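You operate a simulated robot arm through the tools that you are given. There is no shell and no other tool. Be economical: measure what you need, move in short steps, check, and stop when the job is done.

The job below is to be done with a simulated robot arm. You get a single attempt, and the scene is never put back.

Task
Gauge the bore of tube two and fit the mandrel of that size.
Fine: press zero first, with the gauge in its collar. Put the gauge back in the collar before the mandrel goes in. The power stays off.

It is judged by the outcome, as a careful person would: the job done as asked, and still so three seconds after it is handed in. It fails if anything else is knocked over, pushed out of place, dropped, spilled or broken.

Robot
A 7-joint arm with a two-finger parallel gripper, fixed in place. Base frame: the origin is at the foot of the arm, x ahead of it, y to its left, z up. Lengths are in mm, angles in rad, forces in N, time in s.
With the tool pointing down near the work surface it reaches from about 300 to 700 mm from the base axis. Its first joint turns from -1.152 to 1.152 rad. Payload 1.57 kg.
The tool frame sits at the grasp point between the pads (the TCP): z along the fingers, y along the line on which they close. The tips reach 30 mm beyond it. The gripper opens to 110 mm. The fingers are 24 mm wide and 12 mm thick; the gripper's body (48 by 112 mm) begins 78 mm behind the TCP.
Orientation is that of the tool frame in the base frame, as a unit quaternion [w, x, y, z]. With the fingers straight down and closing along the base's y, the tool's x points along the base's -x, its y along +y and its z along -z.

Tools
- The arm moves only by the tool nudge_tool. Its argument "steps" is a list of rows, each a list of 7 numbers: the shift along the tool's x, y, z in mm, then the turn, a rotation vector about the tool's x, y, z in rad, then the gripper command, from -1 (shut) to 1 (fully open), values between in proportion. In form: [[tx, ty, tz, wx, wy, wz, jaw], ...]. A call has 1 to 12 rows; each row is the pose to reach, as a shift and turn from the pose commanded when the call began, along the tool's axes at that moment. Rows are played at 5 a second. More than 50 mm and 0.15 rad between two rows, or a gripper value outside its range, and nothing of the call is played. A pose out of reach is approached as far as the arm can. The call stops where the force on the tool passes 40 N (or 10 N more than at its start, if that is more) or the arm is blocked; 0.2 s more then pass. The fingers move at their own pace (about 108 mm/s each) and stop on an object; they squeeze with about 28 N. The grip force told is the motor's: it shows also when the fingers shut on nothing. Time passes only in rows, and 0.2 s behind the last, so rows that repeat a pose let the fingers close. The reply holds the time, the measured pose of the TCP, the force on the tool along the base axes, the opening and the grip force, in the units named above and with some noise.
- Cameras (640 x 400 px; columns grow to the right, rows downward): "scene" is fixed at [163.9, -388.2, 1412.2]; the picture's right is [0.80, -0.60, 0.00], its down [-0.30, -0.40, -0.87] and it looks along [0.52, 0.70, -0.50] (base axes); focal length 366 px, centre (320, 200). "wrist" rides on the gripper at [-36, 0, -80] in the tool frame; the picture's right is [0.00, -1.00, 0.00], its down [0.97, 0.00, -0.24] and it looks along [0.24, 0.00, 0.97] (tool axes); focal length 218 px, centre (320, 200).
- capture(camera): a new picture of that camera. It takes no simulated time.
- locate(camera, pixels): for up to 12 pixels [column, row] of the newest picture of that camera ("zoom" is the newest enlarged one), the place [x, y, z] in the base frame of the surface seen there, good to about 3 mm. It takes no simulated time.
- enlarge(camera, box): a new picture of the part [left, top, right, bottom] of that camera's present view, enlarged. It takes no simulated time.
- hand_in(): hands the job in; it is judged then, once.

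Go step by step. Measure first, check grasps and placings, and put right what went wrong. The budget is 80 turns and 54 pictures, counting those below and the enlarged ones. Unless the task says otherwise, let go and move clear before handing in, and close with one line.

The tools are called as a command line: name --pt "numbers of a row" for each row, then --argument value for the rest, lists and objects as JSON in quotes. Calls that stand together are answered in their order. nudge_tool: Moves the arm, as the interface text tells. Its arguments: {"type":"object","properties":{"steps":{"type":"array"}},"required":["steps"]} The other tools are called the same way: capture (camera) takes a picture; locate (camera, pixels) gives the place of the surface under pixels of a picture; enlarge (camera, box) takes an enlarged picture of a part of a camera's view; hand_in () hands the job in.

At the start:

```text
t: 0.0
position: [322.1, 186.8, 1144.6]
tool_rot: [0.0, 0.0, 1.0, 0.0]
force: [0.5, -1.0, -0.2]
gripper_width: 110.1
gripper_force: 0.0
```

scene: 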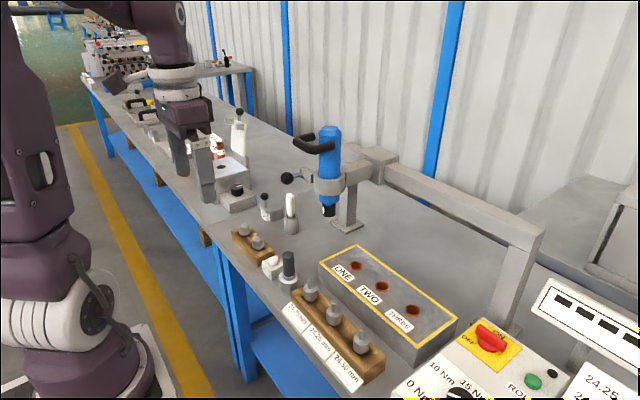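
wrist: 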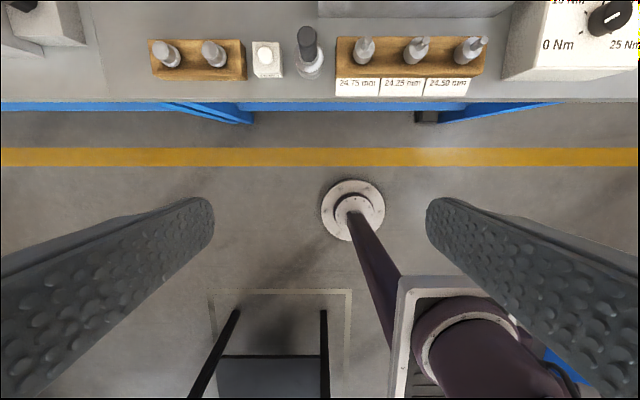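

The scene picture shows a block with bores ONE/TWO/THREE, a rack of mandrels in front, and a gauge, probably the black-handled tool at (289,265), next to a white button. I'll enlarge these areas.

enlarge --camera "scene" --box '[220, 180, 400, 292]'

enlarge --camera "scene" --box '[270, 230, 470, 400]'

enlarge --camera "scene" --box '[400, 240, 640, 400]'

enlarge --camera "wrist" --box '[140, 0, 640, 110]'

```text
3.56 times, centred on (310, 236) of scene
```

zoom: 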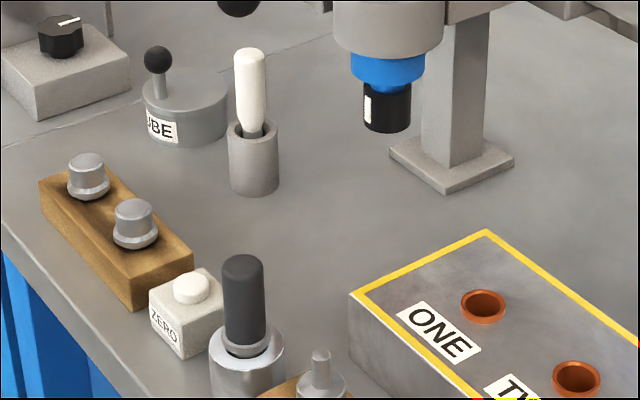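

```text
2.35 times, centred on (370, 315) of scene
```

zoom: 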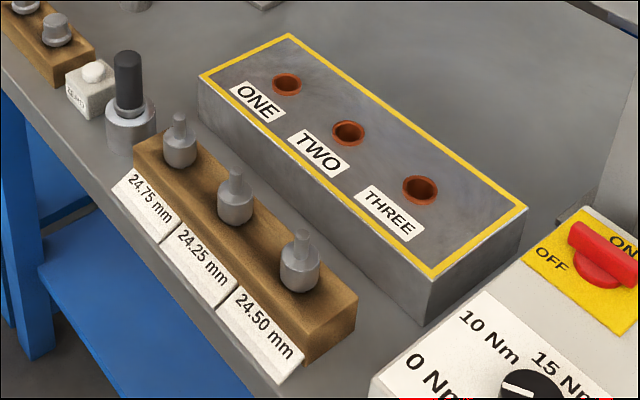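

```text
2.50 times, centred on (520, 320) of scene
```

zoom: 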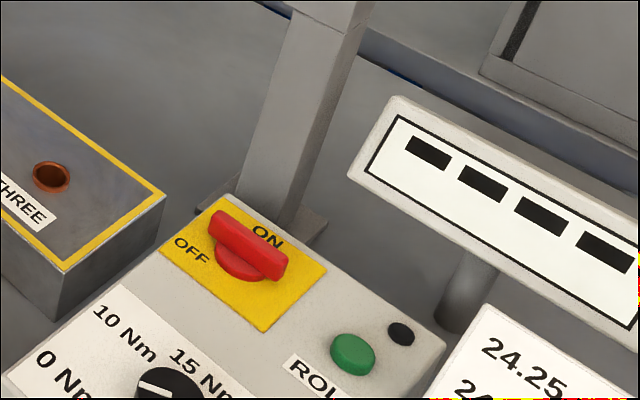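

```text
1.28 times, centred on (390, 55) of wrist
```

zoom: 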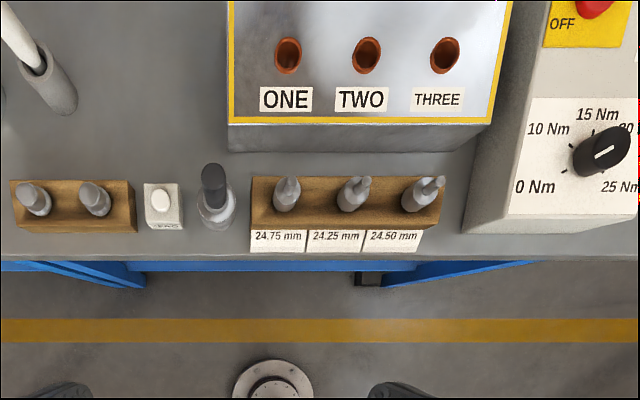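

The gauge (dark handle) sits in its collar, ZERO is beside it, and the mandrels are labelled 24.75, 24.25 and 24.50. Now I'll locate the key points.

locate --camera "scene" --pixels '[[288, 254], [289, 282], [274, 262], [310, 282], [337, 321], [362, 342], [355, 266], [381, 286], [412, 311], [243, 228], [257, 241], [372, 378]]'

locate --camera "wrist" --pixels '[[307, 35], [309, 68], [265, 52], [364, 45], [418, 47], [476, 45], [265, 72], [361, 87], [343, 60], [310, 90]]'

```text
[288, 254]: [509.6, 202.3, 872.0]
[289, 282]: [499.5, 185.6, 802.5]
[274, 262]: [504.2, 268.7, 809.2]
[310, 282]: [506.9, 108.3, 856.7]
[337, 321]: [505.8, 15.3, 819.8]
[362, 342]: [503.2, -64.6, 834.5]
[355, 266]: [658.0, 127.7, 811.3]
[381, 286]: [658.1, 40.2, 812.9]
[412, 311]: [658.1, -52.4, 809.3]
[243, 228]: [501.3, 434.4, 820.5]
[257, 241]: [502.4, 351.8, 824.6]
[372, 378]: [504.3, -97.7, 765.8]
```

```text
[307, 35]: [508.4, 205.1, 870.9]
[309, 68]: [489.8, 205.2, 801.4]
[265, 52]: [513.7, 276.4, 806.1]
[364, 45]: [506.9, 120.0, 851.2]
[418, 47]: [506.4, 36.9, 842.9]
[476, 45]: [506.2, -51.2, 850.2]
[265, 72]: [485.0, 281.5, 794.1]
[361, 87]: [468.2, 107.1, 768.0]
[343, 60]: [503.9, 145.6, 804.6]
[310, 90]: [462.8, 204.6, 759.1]
```

Positions agree: gauge at about (509,204) with its top near z 872, and ZERO at about (508,276). I'll move above them for a close wrist look.

nudge_tool --pt "-45 10 0 0 0 0 0" --pt "-90 25 20 0 0 0 -0.5" --pt "-135 45 50 0 0 0 -1" --pt "-180 65 80 0 0 0 -1" --pt "-187 88 110 0 0 0 -1" --pt "-187 88 110 0 0 0 -1"

capture --camera "wrist"

```text
refused: row 2 steps farther than a row can; nothing moved
```

```text
47 pictures are left
```

wrist: 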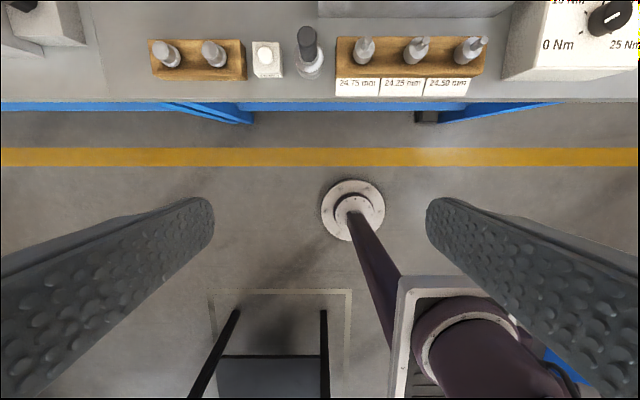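

That call was refused because a row exceeded 50 mm, so I'll use smaller rows.

nudge_tool --pt "-35 10 10 0 0 0 0" --pt "-70 25 25 0 0 0 -0.5" --pt "-105 40 45 0 0 0 -1" --pt "-140 55 65 0 0 0 -1" --pt "-170 72 90 0 0 0 -1" --pt "-187 88 110 0 0 0 -1" --pt "-187 88 110 0 0 0 -1"

capture --camera "wrist"

```text
t: 1.6
position: [512.7, 276.0, 1035.2]
tool_rot: [0.0, 0.0, 1.0, 0.001]
force: [0.3, -0.3, 0.4]
gripper_width: 0.0
gripper_force: 20.9
```

```text
46 pictures are left
```

wrist: 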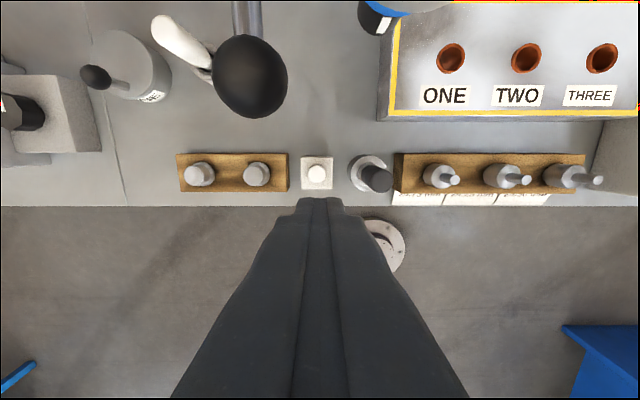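

Fine view: ZERO is at (317,173), the gauge at (375,178) and the bores at (451,57), (527,57), (602,57). I'll locate these and also the black ball at (250,75), which might be an obstacle.

locate --camera "wrist" --pixels '[[317, 172], [304, 184], [375, 178], [358, 165], [446, 178], [519, 180], [594, 180], [452, 44], [527, 44], [602, 44], [527, 72], [250, 75]]'

enlarge --camera "wrist" --box '[280, 120, 440, 220]'

locate --camera "scene" --pixels '[[287, 178], [310, 145], [328, 130], [328, 205], [320, 185], [390, 175], [532, 232], [490, 338], [292, 200], [365, 160]]'

```text
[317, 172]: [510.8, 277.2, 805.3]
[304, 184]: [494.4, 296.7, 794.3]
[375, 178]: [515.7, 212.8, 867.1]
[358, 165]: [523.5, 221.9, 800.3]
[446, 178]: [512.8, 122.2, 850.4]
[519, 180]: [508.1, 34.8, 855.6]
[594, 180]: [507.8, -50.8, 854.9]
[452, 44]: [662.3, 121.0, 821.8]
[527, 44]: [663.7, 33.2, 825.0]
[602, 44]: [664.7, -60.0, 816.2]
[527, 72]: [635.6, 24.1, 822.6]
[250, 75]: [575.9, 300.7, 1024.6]
```

```text
4.00 times, centred on (360, 170) of wrist
```

zoom: 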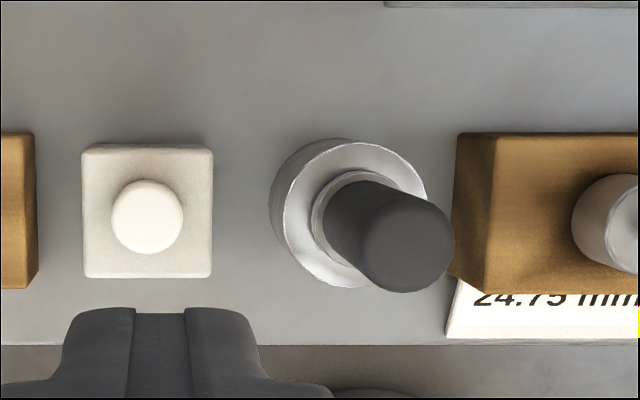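

```text
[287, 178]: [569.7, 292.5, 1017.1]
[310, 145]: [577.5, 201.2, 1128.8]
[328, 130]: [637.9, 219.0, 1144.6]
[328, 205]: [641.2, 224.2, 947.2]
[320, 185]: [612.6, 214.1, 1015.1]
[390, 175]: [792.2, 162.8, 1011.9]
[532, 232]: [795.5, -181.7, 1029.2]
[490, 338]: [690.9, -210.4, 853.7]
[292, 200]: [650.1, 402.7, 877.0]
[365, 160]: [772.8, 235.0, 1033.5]
```

The ball (≈570,295,1020) and the driver's handle (≈577,201,1129) overhang the area close to where the wrist will be. I'll check the clearance in the scene view.

enlarge --camera "scene" --box '[200, 80, 440, 230]'

locate --camera "wrist" --pixels '[[250, 116], [288, 75], [215, 75], [375, 20], [410, 3], [250, 37], [246, 10]]'

```text
2.67 times, centred on (320, 155) of scene
```

zoom: 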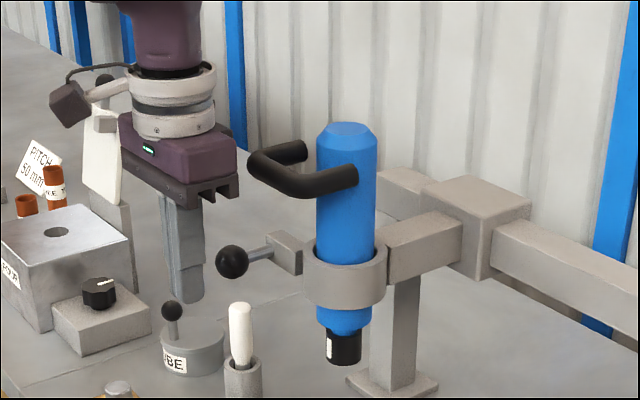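

```text
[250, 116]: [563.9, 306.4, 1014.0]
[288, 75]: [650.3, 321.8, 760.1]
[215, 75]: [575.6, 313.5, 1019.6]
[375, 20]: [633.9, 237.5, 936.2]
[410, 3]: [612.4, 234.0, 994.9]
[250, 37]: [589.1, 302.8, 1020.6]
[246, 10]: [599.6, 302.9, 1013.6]
```

locate --camera "zoom" --pixels '[[252, 165], [275, 188], [300, 148], [345, 178], [232, 262], [290, 190], [175, 125], [160, 165], [70, 105], [190, 175], [238, 180], [205, 80]]'

```text
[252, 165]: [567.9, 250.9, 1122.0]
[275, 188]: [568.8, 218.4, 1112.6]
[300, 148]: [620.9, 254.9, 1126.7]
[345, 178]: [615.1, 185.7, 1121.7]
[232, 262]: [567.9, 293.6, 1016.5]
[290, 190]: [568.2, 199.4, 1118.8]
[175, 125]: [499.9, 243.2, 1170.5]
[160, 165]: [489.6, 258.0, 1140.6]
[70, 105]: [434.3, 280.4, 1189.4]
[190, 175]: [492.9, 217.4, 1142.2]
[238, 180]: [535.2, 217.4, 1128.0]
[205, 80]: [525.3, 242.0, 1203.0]
```

The handle front is at x≈567, z≈1120, and the ball front at x≈560. I'll tilt the tool back 0.25 rad (wrist leaning to −x) for clearance and descend over ZERO.

nudge_tool --pt "0 1 40 0 -0.13 0 -1" --pt "0 1 80 0 -0.25 0 -1" --pt "0 1 120 0 -0.25 0 -1" --pt "0 1 150 0 -0.25 0 -1" --pt "0 1 172 0 -0.25 0 -1" --pt "0 1 172 0 -0.25 0 -1"

capture --camera "wrist"

capture --camera "scene"

```text
t: 3.0
position: [511.8, 274.9, 862.0]
tool_rot: [0.124, 0.0, 0.992, 0.0]
force: [0.1, -0.4, -0.8]
gripper_width: 0.2
gripper_force: 21.1
```

```text
43 pictures are left
```

wrist: 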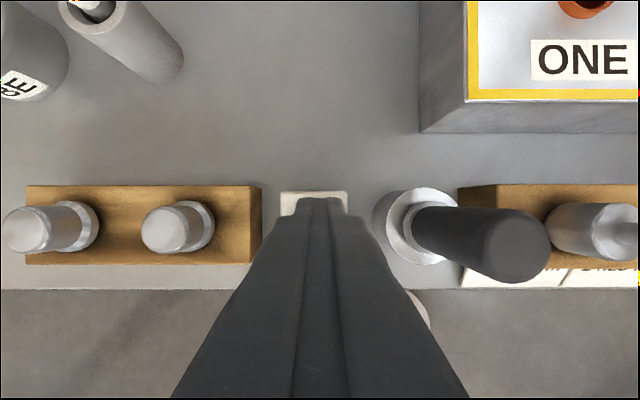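

```text
42 pictures are left
```

scene: 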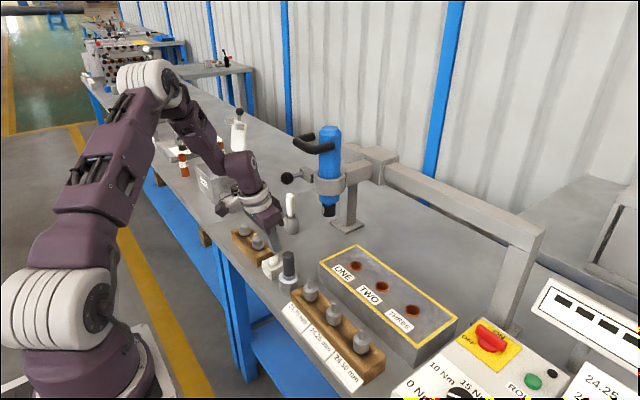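

enlarge --camera "scene" --box '[210, 160, 350, 290]'

```text
3.08 times, centred on (280, 225) of scene
```

zoom: 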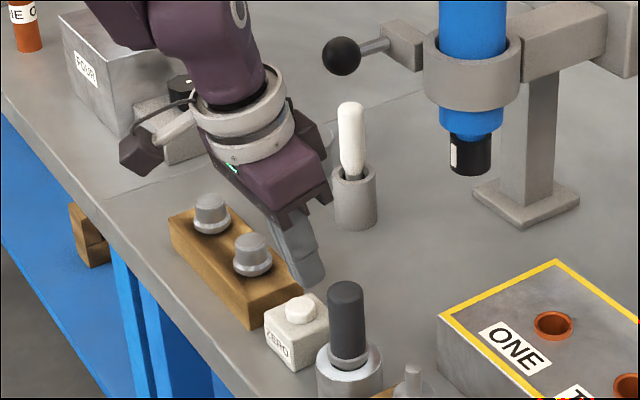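

Tip is about 24 mm above the ZERO button and roughly centred. I'm pressing down along base −z in small steps.

nudge_tool --pt "6.6 2 13.8 0 0 0 -1" --pt "7.8 2 18.7 0 0 0 -1" --pt "8.3 2 20.6 0 0 0 -1" --pt "8.8 2 22.5 0 0 0 -1" --pt "9.3 2 24.5 0 0 0 -1" --pt "9.5 2 25.4 0 0 0 -1"

enlarge --camera "scene" --box '[210, 160, 350, 290]'

enlarge --camera "scene" --box '[460, 260, 640, 400]'

```text
t: 4.4
position: [507.6, 279.5, 836.7]
tool_rot: [0.124, 0.001, 0.992, 0.0]
force: [0.1, -0.2, 0.6]
gripper_width: 0.1
gripper_force: 21.0
```

```text
3.08 times, centred on (280, 225) of scene
```

zoom: 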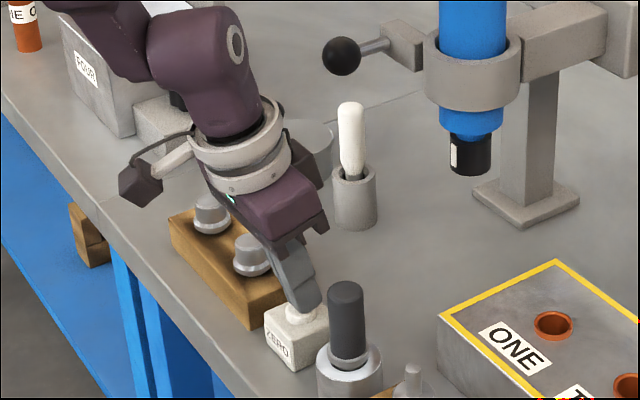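

```text
2.86 times, centred on (550, 330) of scene
```

zoom: 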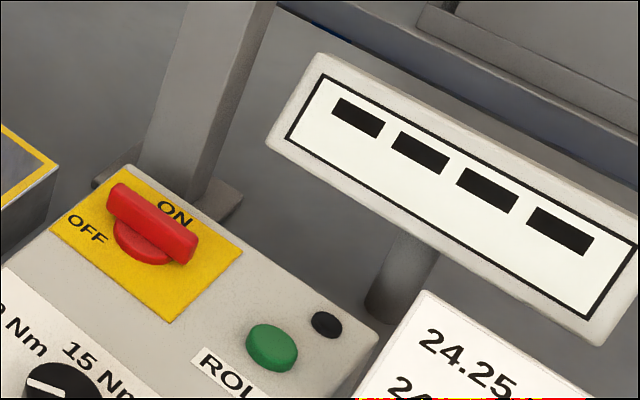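

Not in contact yet (force ≈0), with the tip right above the button. I'll continue down in 1 mm steps.

nudge_tool --pt "0.25 0 1 0 0 0 -1" --pt "0.5 0 2 0 0 0 -1" --pt "0.75 0 3 0 0 0 -1" --pt "1.0 0 4 0 0 0 -1"

enlarge --camera "scene" --box '[230, 200, 640, 400]'

```text
t: 5.4
position: [507.5, 277.9, 831.8]
tool_rot: [0.125, 0.0, 0.992, 0.0]
force: [-2.6, -1.5, 5.6]
gripper_width: 0.0
gripper_force: 21.4
```

```text
1.56 times, centred on (435, 300) of scene
```

zoom: 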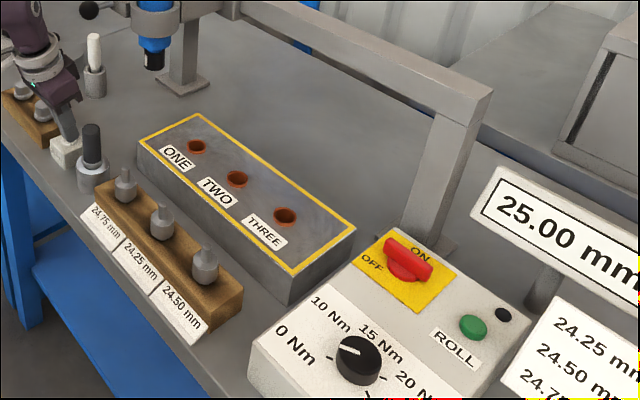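

Display now reads 25.00 mm, so it's zeroed. I'll retreat up, then move above the gauge and open the fingers.

nudge_tool --pt "-10 0 -39 0 0 0 -1" --pt "-21 0 -82 0 0 0 -1" --pt "-24 0 -92 0 0 0 -1" --pt "-24 -36 -92 0 0 0 0" --pt "-24 -72 -92 0 0 0 0.1" --pt "-24 -72 -92 0 0 0 0.1"

capture --camera "wrist"

enlarge --camera "scene" --box '[230, 200, 640, 400]'

```text
t: 6.8
position: [509.1, 206.1, 925.0]
tool_rot: [0.124, -0.001, 0.992, 0.0]
force: [0.5, -0.3, 0.3]
gripper_width: 60.5
gripper_force: 0.1
```

```text
37 pictures are left
```

wrist: 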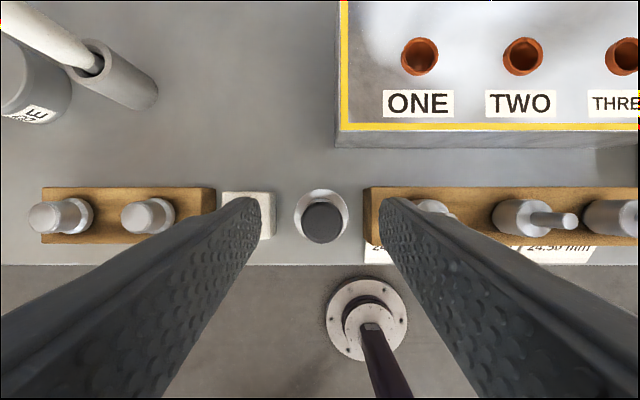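

```text
1.56 times, centred on (435, 300) of scene
```

zoom: 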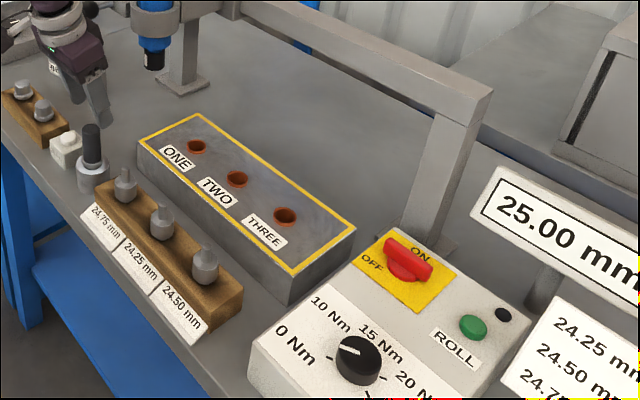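

The gauge top is centred at (322,222) between the fingers. I'll locate the gauge, bores and mandrels in this view.

locate --camera "wrist" --pixels '[[304, 222], [340, 222], [322, 203], [322, 240], [298, 212], [346, 205], [321, 193], [402, 60], [438, 60], [503, 60], [542, 60], [522, 38]]'

enlarge --camera "wrist" --box '[270, 170, 370, 260]'

```text
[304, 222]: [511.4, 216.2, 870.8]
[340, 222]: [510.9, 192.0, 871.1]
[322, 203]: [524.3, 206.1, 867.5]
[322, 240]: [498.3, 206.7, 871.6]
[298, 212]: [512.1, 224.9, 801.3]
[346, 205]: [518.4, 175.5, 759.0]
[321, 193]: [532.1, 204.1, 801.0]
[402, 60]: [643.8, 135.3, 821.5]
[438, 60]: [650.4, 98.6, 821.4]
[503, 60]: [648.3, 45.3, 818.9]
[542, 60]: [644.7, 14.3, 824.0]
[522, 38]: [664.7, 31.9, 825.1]
```

```text
4.44 times, centred on (320, 215) of wrist
```

zoom: 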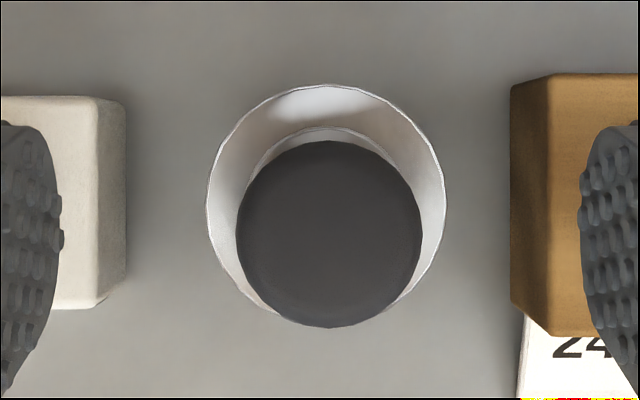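

Gauge axis ≈(511,204.5), ø25, top z 871. I'll descend to TCP z≈848 (tips above the collar at 801) and close.

nudge_tool --pt "4 -1 25 0 0 0 0.1" --pt "11 -1 50 0 0 0 0.1" --pt "17 -1 75 0 0 0 0.1" --pt "17 -1 75 0 0 0 -1" --pt "17 -1 75 0 0 0 -1" --pt "17 -1 75 0 0 0 -1"

enlarge --camera "scene" --box '[210, 160, 350, 290]'

```text
t: 8.2
position: [511.0, 205.1, 848.6]
tool_rot: [0.125, 0.0, 0.992, 0.0]
force: [0.2, 0.3, 0.2]
gripper_width: 29.6
gripper_force: 27.5
```

```text
3.08 times, centred on (280, 225) of scene
```

zoom: 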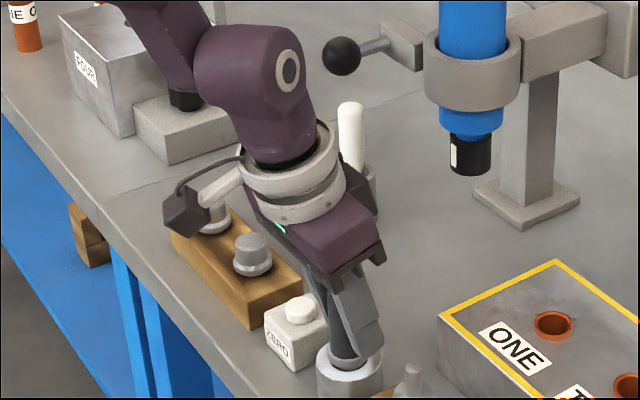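

Grip holds at 29.6 mm with no side force. Lifting straight up.

nudge_tool --pt "-2.5 0 -9.7 0 0 0 -1" --pt "-6.2 0 -24.2 0 0 0 -1" --pt "-11.1 0 -43.6 0 0 0 -1" --pt "-16 0 -63 0 0 0 -1" --pt "-21 0 -82.4 0 0 0 -1" --pt "-21 0 -82.4 0 0 0 -1"

enlarge --camera "scene" --box '[210, 160, 410, 310]'

capture --camera "wrist"

```text
t: 9.6
position: [508.8, 204.8, 934.2]
tool_rot: [0.125, 0.0, 0.992, 0.0]
force: [0.4, -0.6, -2.1]
gripper_width: 29.5
gripper_force: 28.0
```

```text
2.67 times, centred on (310, 235) of scene
```

zoom: 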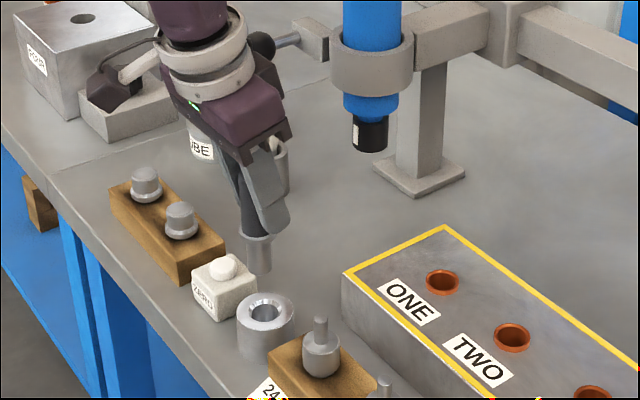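

```text
32 pictures are left
```

wrist: 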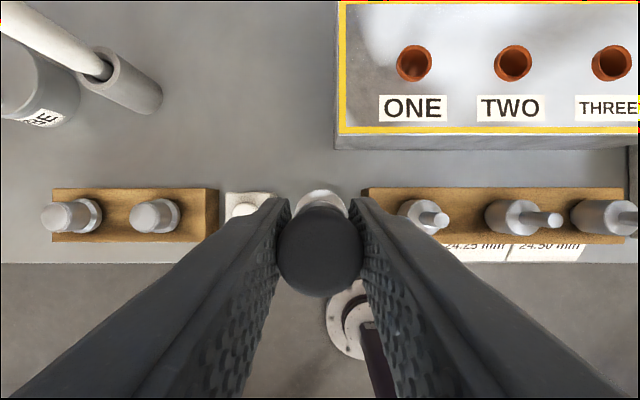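

The gauge is out of the collar, with its probe tip around zoom (260,270). I'll locate the probe, the collar hole and the bore TWO rim.

locate --camera "zoom" --pixels '[[259, 240], [261, 268], [249, 255], [269, 255], [265, 312], [285, 313], [250, 313], [512, 325], [495, 337], [530, 338], [512, 351], [440, 272]]'

enlarge --camera "scene" --box '[265, 200, 325, 290]'

enlarge --camera "wrist" --box '[370, 20, 640, 130]'

```text
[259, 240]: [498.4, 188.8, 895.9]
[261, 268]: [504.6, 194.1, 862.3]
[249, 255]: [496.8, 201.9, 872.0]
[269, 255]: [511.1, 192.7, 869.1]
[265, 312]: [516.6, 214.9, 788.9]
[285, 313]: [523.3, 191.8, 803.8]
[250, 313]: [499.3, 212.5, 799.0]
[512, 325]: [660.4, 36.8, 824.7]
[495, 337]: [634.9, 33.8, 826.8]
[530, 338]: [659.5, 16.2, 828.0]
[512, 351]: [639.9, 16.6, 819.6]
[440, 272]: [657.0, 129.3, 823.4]
```

```text
4.44 times, centred on (295, 245) of scene
```

zoom: 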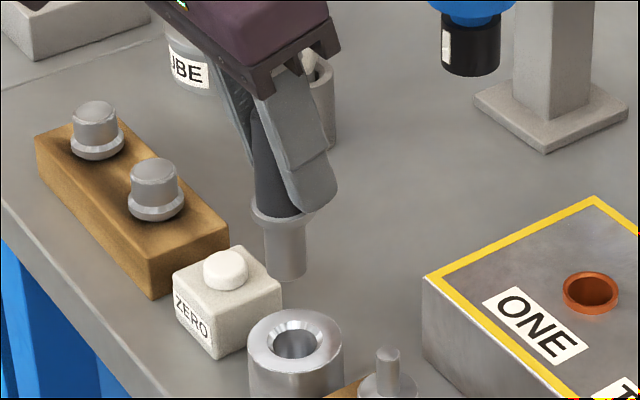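

```text
2.37 times, centred on (505, 75) of wrist
```

zoom: 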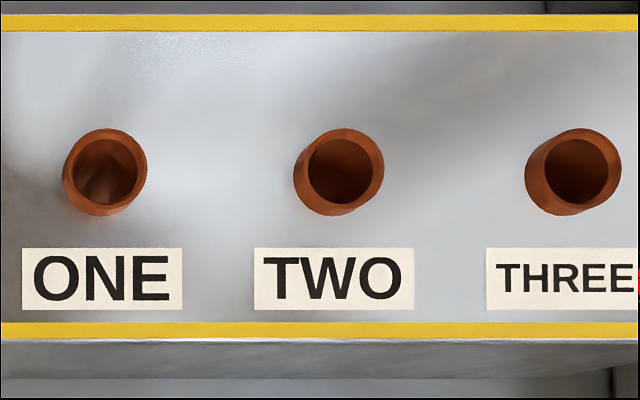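

locate --camera "zoom" --pixels '[[309, 168], [382, 160], [345, 131], [345, 201], [318, 143], [372, 190], [325, 190], [372, 140], [345, 280], [300, 205]]'

enlarge --camera "scene" --box '[340, 255, 430, 325]'

```text
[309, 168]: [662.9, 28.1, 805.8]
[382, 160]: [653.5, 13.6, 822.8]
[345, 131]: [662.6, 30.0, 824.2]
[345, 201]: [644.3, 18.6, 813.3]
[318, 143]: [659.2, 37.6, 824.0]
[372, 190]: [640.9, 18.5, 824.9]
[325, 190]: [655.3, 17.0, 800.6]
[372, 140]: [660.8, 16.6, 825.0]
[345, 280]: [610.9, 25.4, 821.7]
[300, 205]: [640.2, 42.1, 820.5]
```

```text
5.71 times, centred on (385, 290) of scene
```

zoom: 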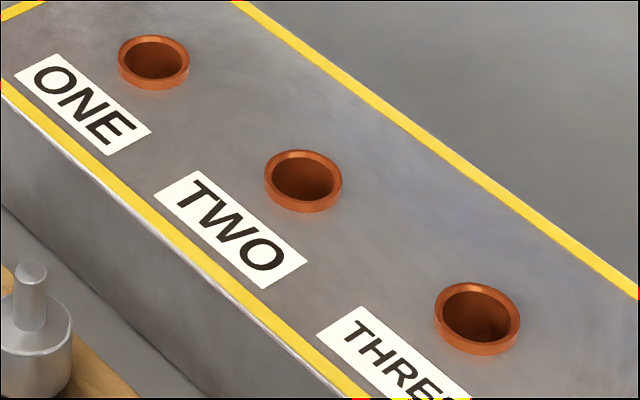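

locate --camera "zoom" --pixels '[[303, 153], [300, 203], [268, 176], [339, 182], [278, 160], [330, 198], [276, 196], [331, 160], [153, 38], [120, 60], [187, 66], [150, 86]]'

```text
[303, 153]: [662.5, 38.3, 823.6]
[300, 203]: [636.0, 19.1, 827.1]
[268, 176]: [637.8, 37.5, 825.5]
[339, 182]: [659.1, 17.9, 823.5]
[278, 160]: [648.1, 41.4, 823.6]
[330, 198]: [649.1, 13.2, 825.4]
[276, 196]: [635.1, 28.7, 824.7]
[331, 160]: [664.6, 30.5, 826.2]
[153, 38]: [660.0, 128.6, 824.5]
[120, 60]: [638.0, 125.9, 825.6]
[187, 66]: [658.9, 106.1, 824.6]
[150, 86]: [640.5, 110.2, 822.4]
```

Bore TWO centre ≈(649.1,28.3), rim z≈825. I'll measure the collar rim the same way, so the relative move is precise.

enlarge --camera "scene" --box '[265, 215, 325, 305]'

```text
4.44 times, centred on (295, 260) of scene
```

zoom: 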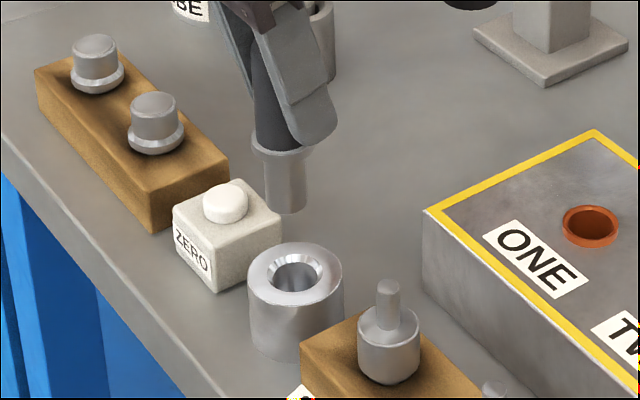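

locate --camera "zoom" --pixels '[[295, 246], [295, 302], [252, 274], [339, 276], [264, 255], [326, 297], [264, 295], [326, 255], [266, 185], [304, 185], [285, 185], [285, 209]]'

```text
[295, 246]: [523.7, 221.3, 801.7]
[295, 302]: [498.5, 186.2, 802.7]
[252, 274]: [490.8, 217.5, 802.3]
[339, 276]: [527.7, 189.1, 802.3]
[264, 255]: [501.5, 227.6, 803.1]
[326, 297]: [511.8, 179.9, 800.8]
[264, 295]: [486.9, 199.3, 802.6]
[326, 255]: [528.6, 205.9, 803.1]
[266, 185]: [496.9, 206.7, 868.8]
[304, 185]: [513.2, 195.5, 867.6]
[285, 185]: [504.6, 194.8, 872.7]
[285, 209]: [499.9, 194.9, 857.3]
```

Collar centre ≈(508.7,203.4), so collar→bore TWO is Δ≈(+140.4,−175.1). I'll rise, travel along −y, then +x, ending high above the bore.

nudge_tool --pt "-6.4 0 -25.2 0 0 0 -1" --pt "-6.4 -44 -25.2 0 0 0 -1" --pt "-6.4 -88 -25.2 0 0 0 -1" --pt "-6.4 -132 -25.2 0 0 0 -1" --pt "-6.4 -175.1 -25.2 0 0 0 -1" --pt "-36.4 -175.1 -17.5 0 0 0 -1" --pt "-67 -175.1 -9.7 0 0 0 -1" --pt "-97.5 -175.1 -2 0 0 0 -1" --pt "-120 -175.1 3.8 0 0 0 -1" --pt "-142.4 -175.1 9.5 0 0 0 -1" --pt "-142.4 -175.1 9.5 0 0 0 -1"

enlarge --camera "scene" --box '[320, 180, 460, 330]'

capture --camera "wrist"

```text
t: 12.0
position: [652.0, 28.6, 960.6]
tool_rot: [0.125, 0.0, 0.992, 0.0]
force: [0.5, 0.1, -2.5]
gripper_width: 29.0
gripper_force: 28.4
```

```text
2.67 times, centred on (390, 255) of scene
```

zoom: 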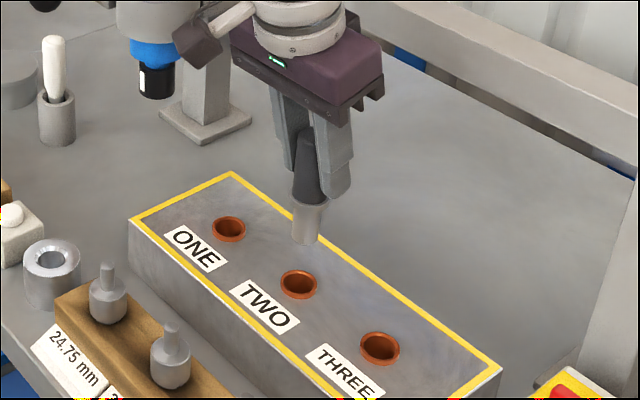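

```text
26 pictures are left
```

wrist: 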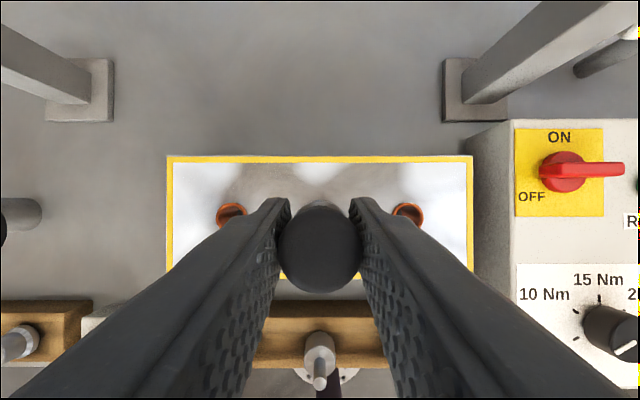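

The gauge hangs near bore TWO. I'll descend to about 8 mm above the rim and check the alignment.

nudge_tool --pt "5 0 19.4 0 0 0 -1" --pt "11.9 0 46.5 0 0 0 -1" --pt "11.9 0 46.5 0 0 0 -1"

enlarge --camera "scene" --box '[350, 240, 420, 310]'

```text
t: 12.8
position: [649.2, 28.0, 911.0]
tool_rot: [0.125, 0.001, 0.992, 0.0]
force: [-0.7, 0.1, -2.4]
gripper_width: 29.4
gripper_force: 27.9
```

```text
5.71 times, centred on (385, 275) of scene
```

zoom: 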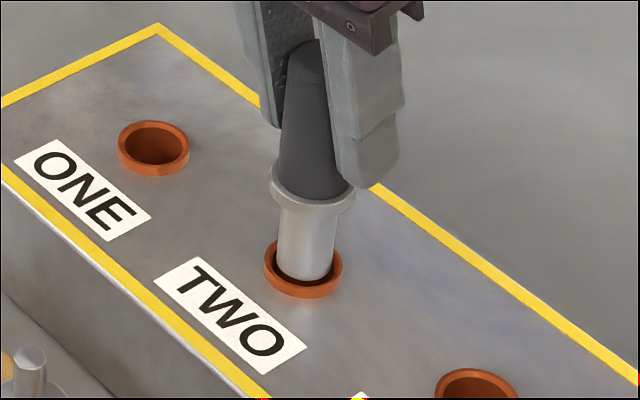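

locate --camera "zoom" --pixels '[[303, 278], [303, 262], [303, 240], [282, 262], [331, 265], [303, 296], [290, 215], [340, 215], [312, 204], [303, 270]]'

```text
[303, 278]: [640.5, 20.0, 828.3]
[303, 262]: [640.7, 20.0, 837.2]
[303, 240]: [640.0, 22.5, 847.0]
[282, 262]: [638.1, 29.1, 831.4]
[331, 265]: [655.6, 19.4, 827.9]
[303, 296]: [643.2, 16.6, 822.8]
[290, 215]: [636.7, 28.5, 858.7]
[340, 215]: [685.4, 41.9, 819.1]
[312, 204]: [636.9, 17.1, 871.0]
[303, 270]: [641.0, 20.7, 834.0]
```

The probe bottom (~z 827) is just at the rim and looks centred within about 1–2 mm. I'm lowering gently and watching the forces.

nudge_tool --pt "0.5 0 1.9 0 0 0 -1" --pt "1 0 3.9 0 0 0 -1" --pt "1.5 0 5.8 0 0 0 -1"

enlarge --camera "scene" --box '[350, 240, 420, 310]'

```text
t: 13.6
position: [650.0, 28.8, 905.3]
tool_rot: [0.125, 0.0, 0.992, 0.0]
force: [-0.2, 0.1, -2.9]
gripper_width: 29.3
gripper_force: 28.2
```

```text
5.71 times, centred on (385, 275) of scene
```

zoom: 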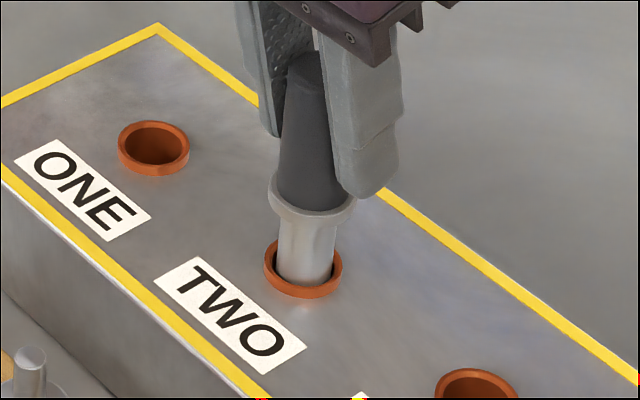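

It's entering with no side force. I'll continue down towards the flange seat (expected TCP z≈871).

nudge_tool --pt "1 0 3.9 0 0 0 -1" --pt "2 0 7.8 0 0 0 -1" --pt "3 0 11.6 0 0 0 -1" --pt "4 0 15.5 0 0 0 -1" --pt "5 0 19.4 0 0 0 -1" --pt "6 0 23.3 0 0 0 -1" --pt "6.7 0 26.2 0 0 0 -1" --pt "7.4 0 29.1 0 0 0 -1" --pt "7.9 0 31 0 0 0 -1"

enlarge --camera "scene" --box '[290, 200, 640, 400]'

```text
t: 15.6
position: [650.4, 28.8, 875.0]
tool_rot: [0.124, 0.0, 0.992, 0.0]
force: [-0.4, 0.4, -2.1]
gripper_width: 29.2
gripper_force: 27.9
```

```text
1.83 times, centred on (465, 300) of scene
```

zoom: 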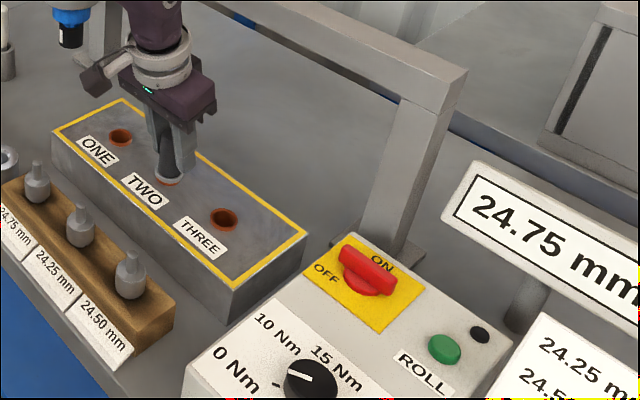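

Display reads 24.75 mm. I'll lower the last few mm to the seat and confirm the reading holds.

nudge_tool --pt "0.3 0 1 0 0 0 -1" --pt "0.5 0 2 0 0 0 -1" --pt "0.75 0 3 0 0 0 -1" --pt "0.75 0 3 0 0 0 -1"

enlarge --camera "scene" --box '[350, 200, 640, 400]'

```text
t: 16.6
position: [651.1, 28.9, 872.0]
tool_rot: [0.126, 0.0, 0.992, 0.0]
force: [1.3, -0.5, 20.6]
gripper_width: 29.2
gripper_force: 28.0
```

```text
2.00 times, centred on (495, 300) of scene
```

zoom: 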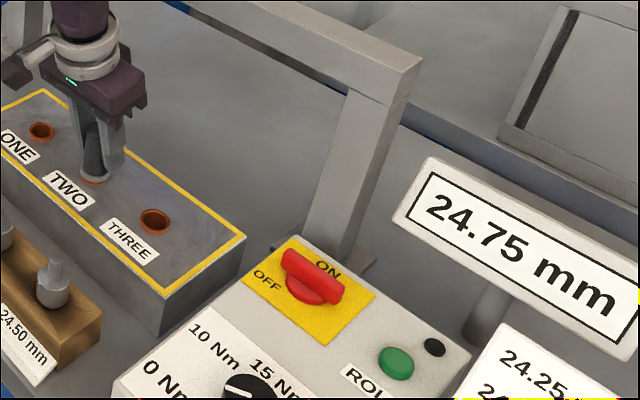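

Seated (20 N up) and still 24.75 mm, so the 24.75 mandrel (leftmost in the rack, by the collar) is the one. Now I'll reverse the path to bring the gauge back above its collar.

nudge_tool --pt "-7.4 0 -29 0 0 0 -1" --pt "-14.8 0 -58.1 0 0 0 -1" --pt "-22.2 0 -87.2 0 0 0 -1" --pt "23.3 0 -98.8 0 0 0 -1" --pt "68.9 0 -110.4 0 0 0 -1" --pt "113.8 0 -121.9 0 0 0 -1" --pt "113.8 44 -121.9 0 0 0 -1" --pt "113.8 88 -121.9 0 0 0 -1" --pt "113.8 132 -121.9 0 0 0 -1" --pt "113.8 175.1 -121.9 0 0 0 -1" --pt "113.8 175.1 -121.9 0 0 0 -1"

nudge_tool --pt "7.4 0 29 0 0 0 -1" --pt "14.8 0 58.1 0 0 0 -1" --pt "14.8 0 58.1 0 0 0 -1"

enlarge --camera "scene" --box '[255, 210, 325, 290]'

```text
t: 19.0
position: [511.9, 204.8, 962.7]
tool_rot: [0.124, -0.001, 0.992, 0.001]
force: [-0.7, 0.9, -2.7]
gripper_width: 29.2
gripper_force: 28.5
```

```text
t: 19.8
position: [510.9, 204.5, 901.4]
tool_rot: [0.124, 0.0, 0.992, 0.0]
force: [0.5, 0.6, -2.6]
gripper_width: 29.3
gripper_force: 27.9
```

```text
5.00 times, centred on (290, 250) of scene
```

zoom: 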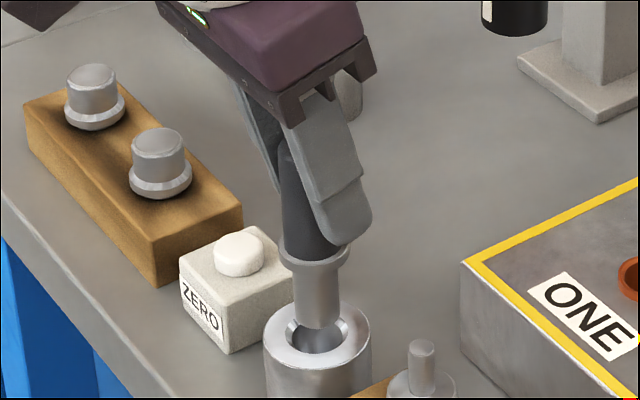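

The gauge is lined up over the collar on the reversed path, so I'm lowering gently.

nudge_tool --pt "2 0 7.8 0 0 0 -1" --pt "3.5 0 13.6 0 0 0 -1" --pt "4.5 0 17.4 0 0 0 -1" --pt "5.9 0 23.3 0 0 0 -1" --pt "7.4 0 29.1 0 0 0 -1" --pt "8.9 0 34.9 0 0 0 -1" --pt "10.4 0 40.7 0 0 0 -1" --pt "11.6 0 45.5 0 0 0 -1" --pt "12.1 0 47.5 0 0 0 -1" --pt "12.5 0 48.9 0 0 0 -1"

enlarge --camera "scene" --box '[255, 210, 325, 290]'

```text
t: 22.0
position: [510.1, 205.2, 851.7]
tool_rot: [0.126, 0.0, 0.992, 0.001]
force: [4.1, 5.4, 22.0]
gripper_width: 29.7
gripper_force: 27.1
```

```text
5.00 times, centred on (290, 250) of scene
```

zoom: 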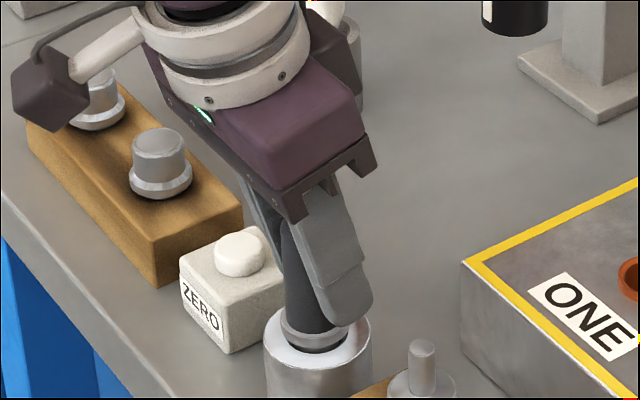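

Contact at 22 N, about 3 mm above the earlier grip height. I'll relax the pressure slightly and open the fingers to see whether it settles.

nudge_tool --pt "-0.3 0 -1.5 0 0 0 -1" --pt "-0.5 0 -2 0 0 0 -0.2" --pt "-0.5 0 -2 0 0 0 0.1" --pt "-0.5 0 -2 0 0 0 0.1"

enlarge --camera "scene" --box '[265, 230, 325, 300]'

```text
t: 23.0
position: [510.9, 205.0, 853.9]
tool_rot: [0.124, 0.0, 0.992, 0.0]
force: [0.6, 1.0, -0.7]
gripper_width: 60.6
gripper_force: 0.0
```

```text
5.71 times, centred on (295, 265) of scene
```

zoom: 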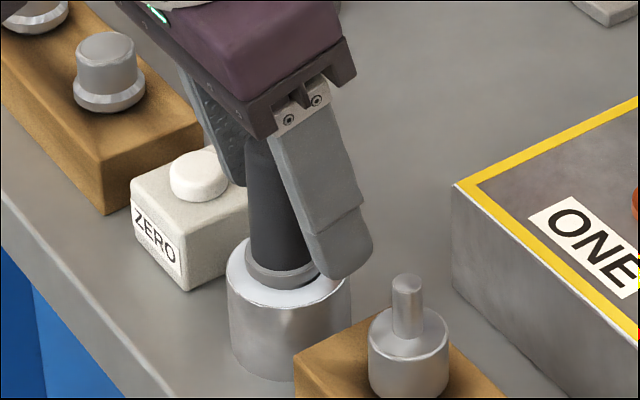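

Released; the gauge appears to have dropped flush on the collar. I'll rise clear and check.

nudge_tool --pt "-6 0 -23.3 0 0 0 0.1" --pt "-12 0 -46.6 0 0 0 0.1" --pt "-20 0 -77.5 0 0 0 0.1" --pt "-26 0 -102 0 0 0 0.1" --pt "-26 0 -102 0 0 0 0.1"

enlarge --camera "scene" --box '[255, 210, 345, 310]'

enlarge --camera "scene" --box '[300, 120, 400, 240]'

capture --camera "wrist"

```text
t: 24.2
position: [509.4, 206.1, 959.2]
tool_rot: [0.125, 0.0, 0.992, 0.0]
force: [0.0, -0.3, 0.6]
gripper_width: 60.5
gripper_force: 0.2
```

```text
4.00 times, centred on (300, 260) of scene
```

zoom: 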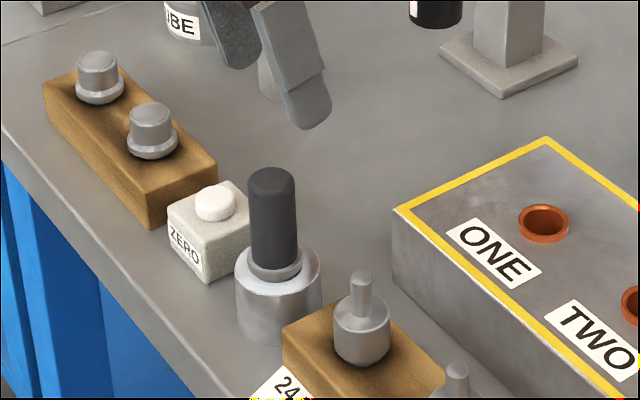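

```text
3.33 times, centred on (350, 180) of scene
```

zoom: 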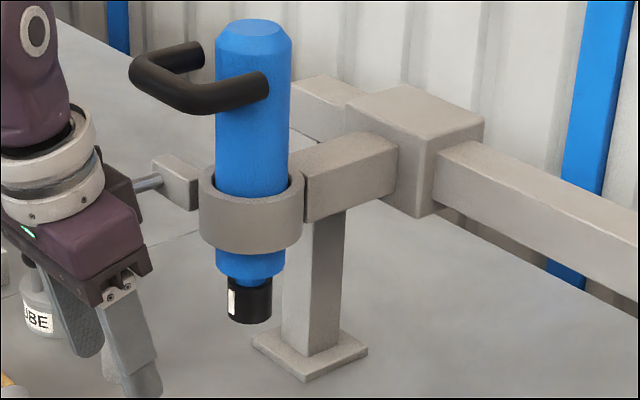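

```text
16 pictures are left
```

wrist: 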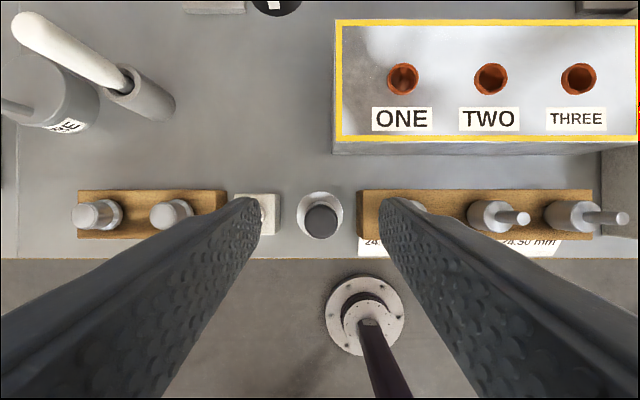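

Gauge stands upright and fully in its collar. The driver is on a slide, so the mandrel goes into tube two, shank up. I'll go back to vertical and move above the 24.75 mandrel (y≈119) for a close look.

nudge_tool --pt "0 -43 0 0 0.1 0 0.1" --pt "0 -86 0 0 0.2 0 0.1" --pt "0 -86 0 0 0.25 0 0.1" --pt "0 -86 0 0 0.25 0 0.1"

capture --camera "wrist"

enlarge --camera "scene" --box '[285, 255, 345, 325]'

```text
t: 25.2
position: [510.6, 118.5, 958.8]
tool_rot: [0.0, 0.001, 1.0, 0.0]
force: [-0.2, 0.3, -0.7]
gripper_width: 60.5
gripper_force: 0.0
```

```text
15 pictures are left
```

wrist: 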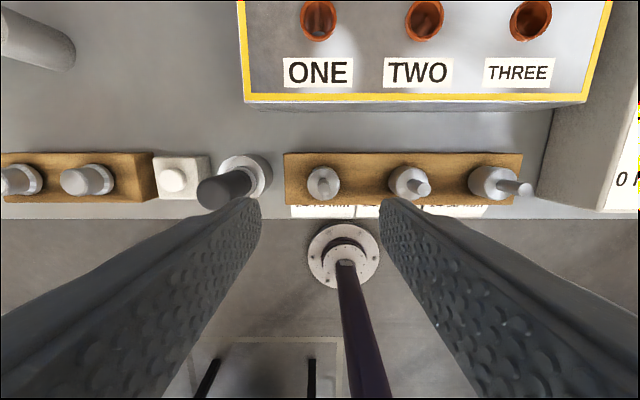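

```text
5.71 times, centred on (315, 290) of scene
```

zoom: 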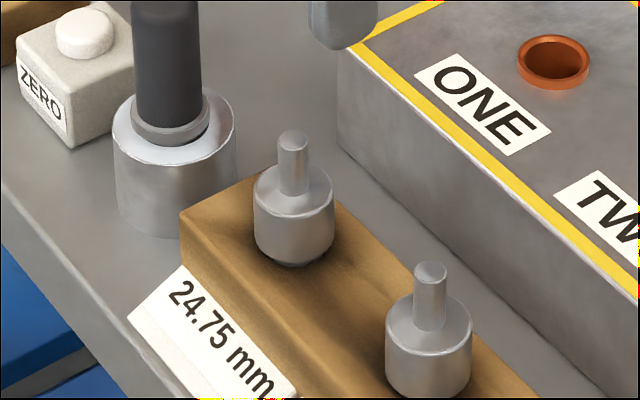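

locate --camera "zoom" --pixels '[[293, 135], [293, 160], [280, 165], [306, 165], [293, 215], [293, 245], [258, 215], [330, 215], [262, 180], [326, 180], [295, 262], [230, 210]]'

locate --camera "wrist" --pixels '[[324, 184], [324, 190], [310, 183], [338, 183], [324, 168], [424, 22], [408, 22], [440, 22], [424, 6], [424, 36]]'

```text
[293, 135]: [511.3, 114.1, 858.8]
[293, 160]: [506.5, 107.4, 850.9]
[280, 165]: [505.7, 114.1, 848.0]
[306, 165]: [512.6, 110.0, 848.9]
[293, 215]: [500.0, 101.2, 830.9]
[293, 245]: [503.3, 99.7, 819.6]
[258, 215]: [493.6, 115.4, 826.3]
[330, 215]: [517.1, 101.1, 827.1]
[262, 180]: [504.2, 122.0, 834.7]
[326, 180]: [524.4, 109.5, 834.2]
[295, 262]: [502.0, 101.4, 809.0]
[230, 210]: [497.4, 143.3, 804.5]
```

```text
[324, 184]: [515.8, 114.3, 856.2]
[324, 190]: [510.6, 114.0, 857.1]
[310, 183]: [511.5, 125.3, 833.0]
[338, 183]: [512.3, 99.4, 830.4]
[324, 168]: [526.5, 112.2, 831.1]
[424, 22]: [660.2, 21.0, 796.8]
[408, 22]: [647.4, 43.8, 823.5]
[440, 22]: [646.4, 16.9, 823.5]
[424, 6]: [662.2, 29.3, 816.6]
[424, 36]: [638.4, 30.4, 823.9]
```

The mandrel's head (ø≈30, z 806–834) has a stem to z 858, with its axis ≈(510.5,114). I'll grip the head: descend to TCP z≈841, y −4.5.

nudge_tool --pt "0 -4.5 40 0 0 0 0.1" --pt "0 -4.5 80 0 0 0 0.1" --pt "0 -4.5 105 0 0 0 0.1" --pt "0 -4.5 117 0 0 0 0.1" --pt "0 -4.5 117 0 0 0 0.1"

capture --camera "wrist"

```text
t: 26.4
position: [508.5, 114.0, 842.3]
tool_rot: [0.0, 0.0, 1.0, 0.0]
force: [0.3, -0.5, 0.4]
gripper_width: 60.6
gripper_force: 0.1
```

```text
13 pictures are left
```

wrist: 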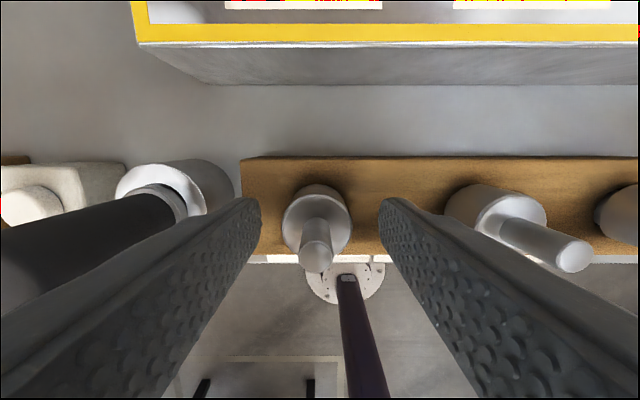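

locate --camera "wrist" --pixels '[[316, 255], [316, 245], [286, 222], [349, 222], [316, 195], [300, 248], [335, 248], [317, 188], [305, 255], [328, 255]]'

```text
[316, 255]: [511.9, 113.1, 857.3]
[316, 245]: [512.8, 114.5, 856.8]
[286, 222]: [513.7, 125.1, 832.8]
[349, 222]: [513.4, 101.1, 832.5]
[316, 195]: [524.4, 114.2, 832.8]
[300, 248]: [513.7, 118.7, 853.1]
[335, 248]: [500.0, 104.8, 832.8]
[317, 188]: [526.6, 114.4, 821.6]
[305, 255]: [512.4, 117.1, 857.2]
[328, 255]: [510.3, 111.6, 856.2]
```

Mandrel axis ≈(512,114), about 2.5 mm ahead of the TCP. I'll adjust and close.

nudge_tool --pt "-2.5 0.6 0 0 0 0 0.1" --pt "-2.5 0.6 0 0 0 0 -0.3" --pt "-2.5 0.6 0 0 0 0 -1" --pt "-2.5 0.6 0 0 0 0 -1" --pt "-2.5 0.6 0 0 0 0 -1"

```text
t: 27.6
position: [512.1, 114.7, 841.9]
tool_rot: [0.0, 0.0, 1.0, 0.0]
force: [-0.3, 1.4, 0.4]
gripper_width: 30.9
gripper_force: 27.6
```

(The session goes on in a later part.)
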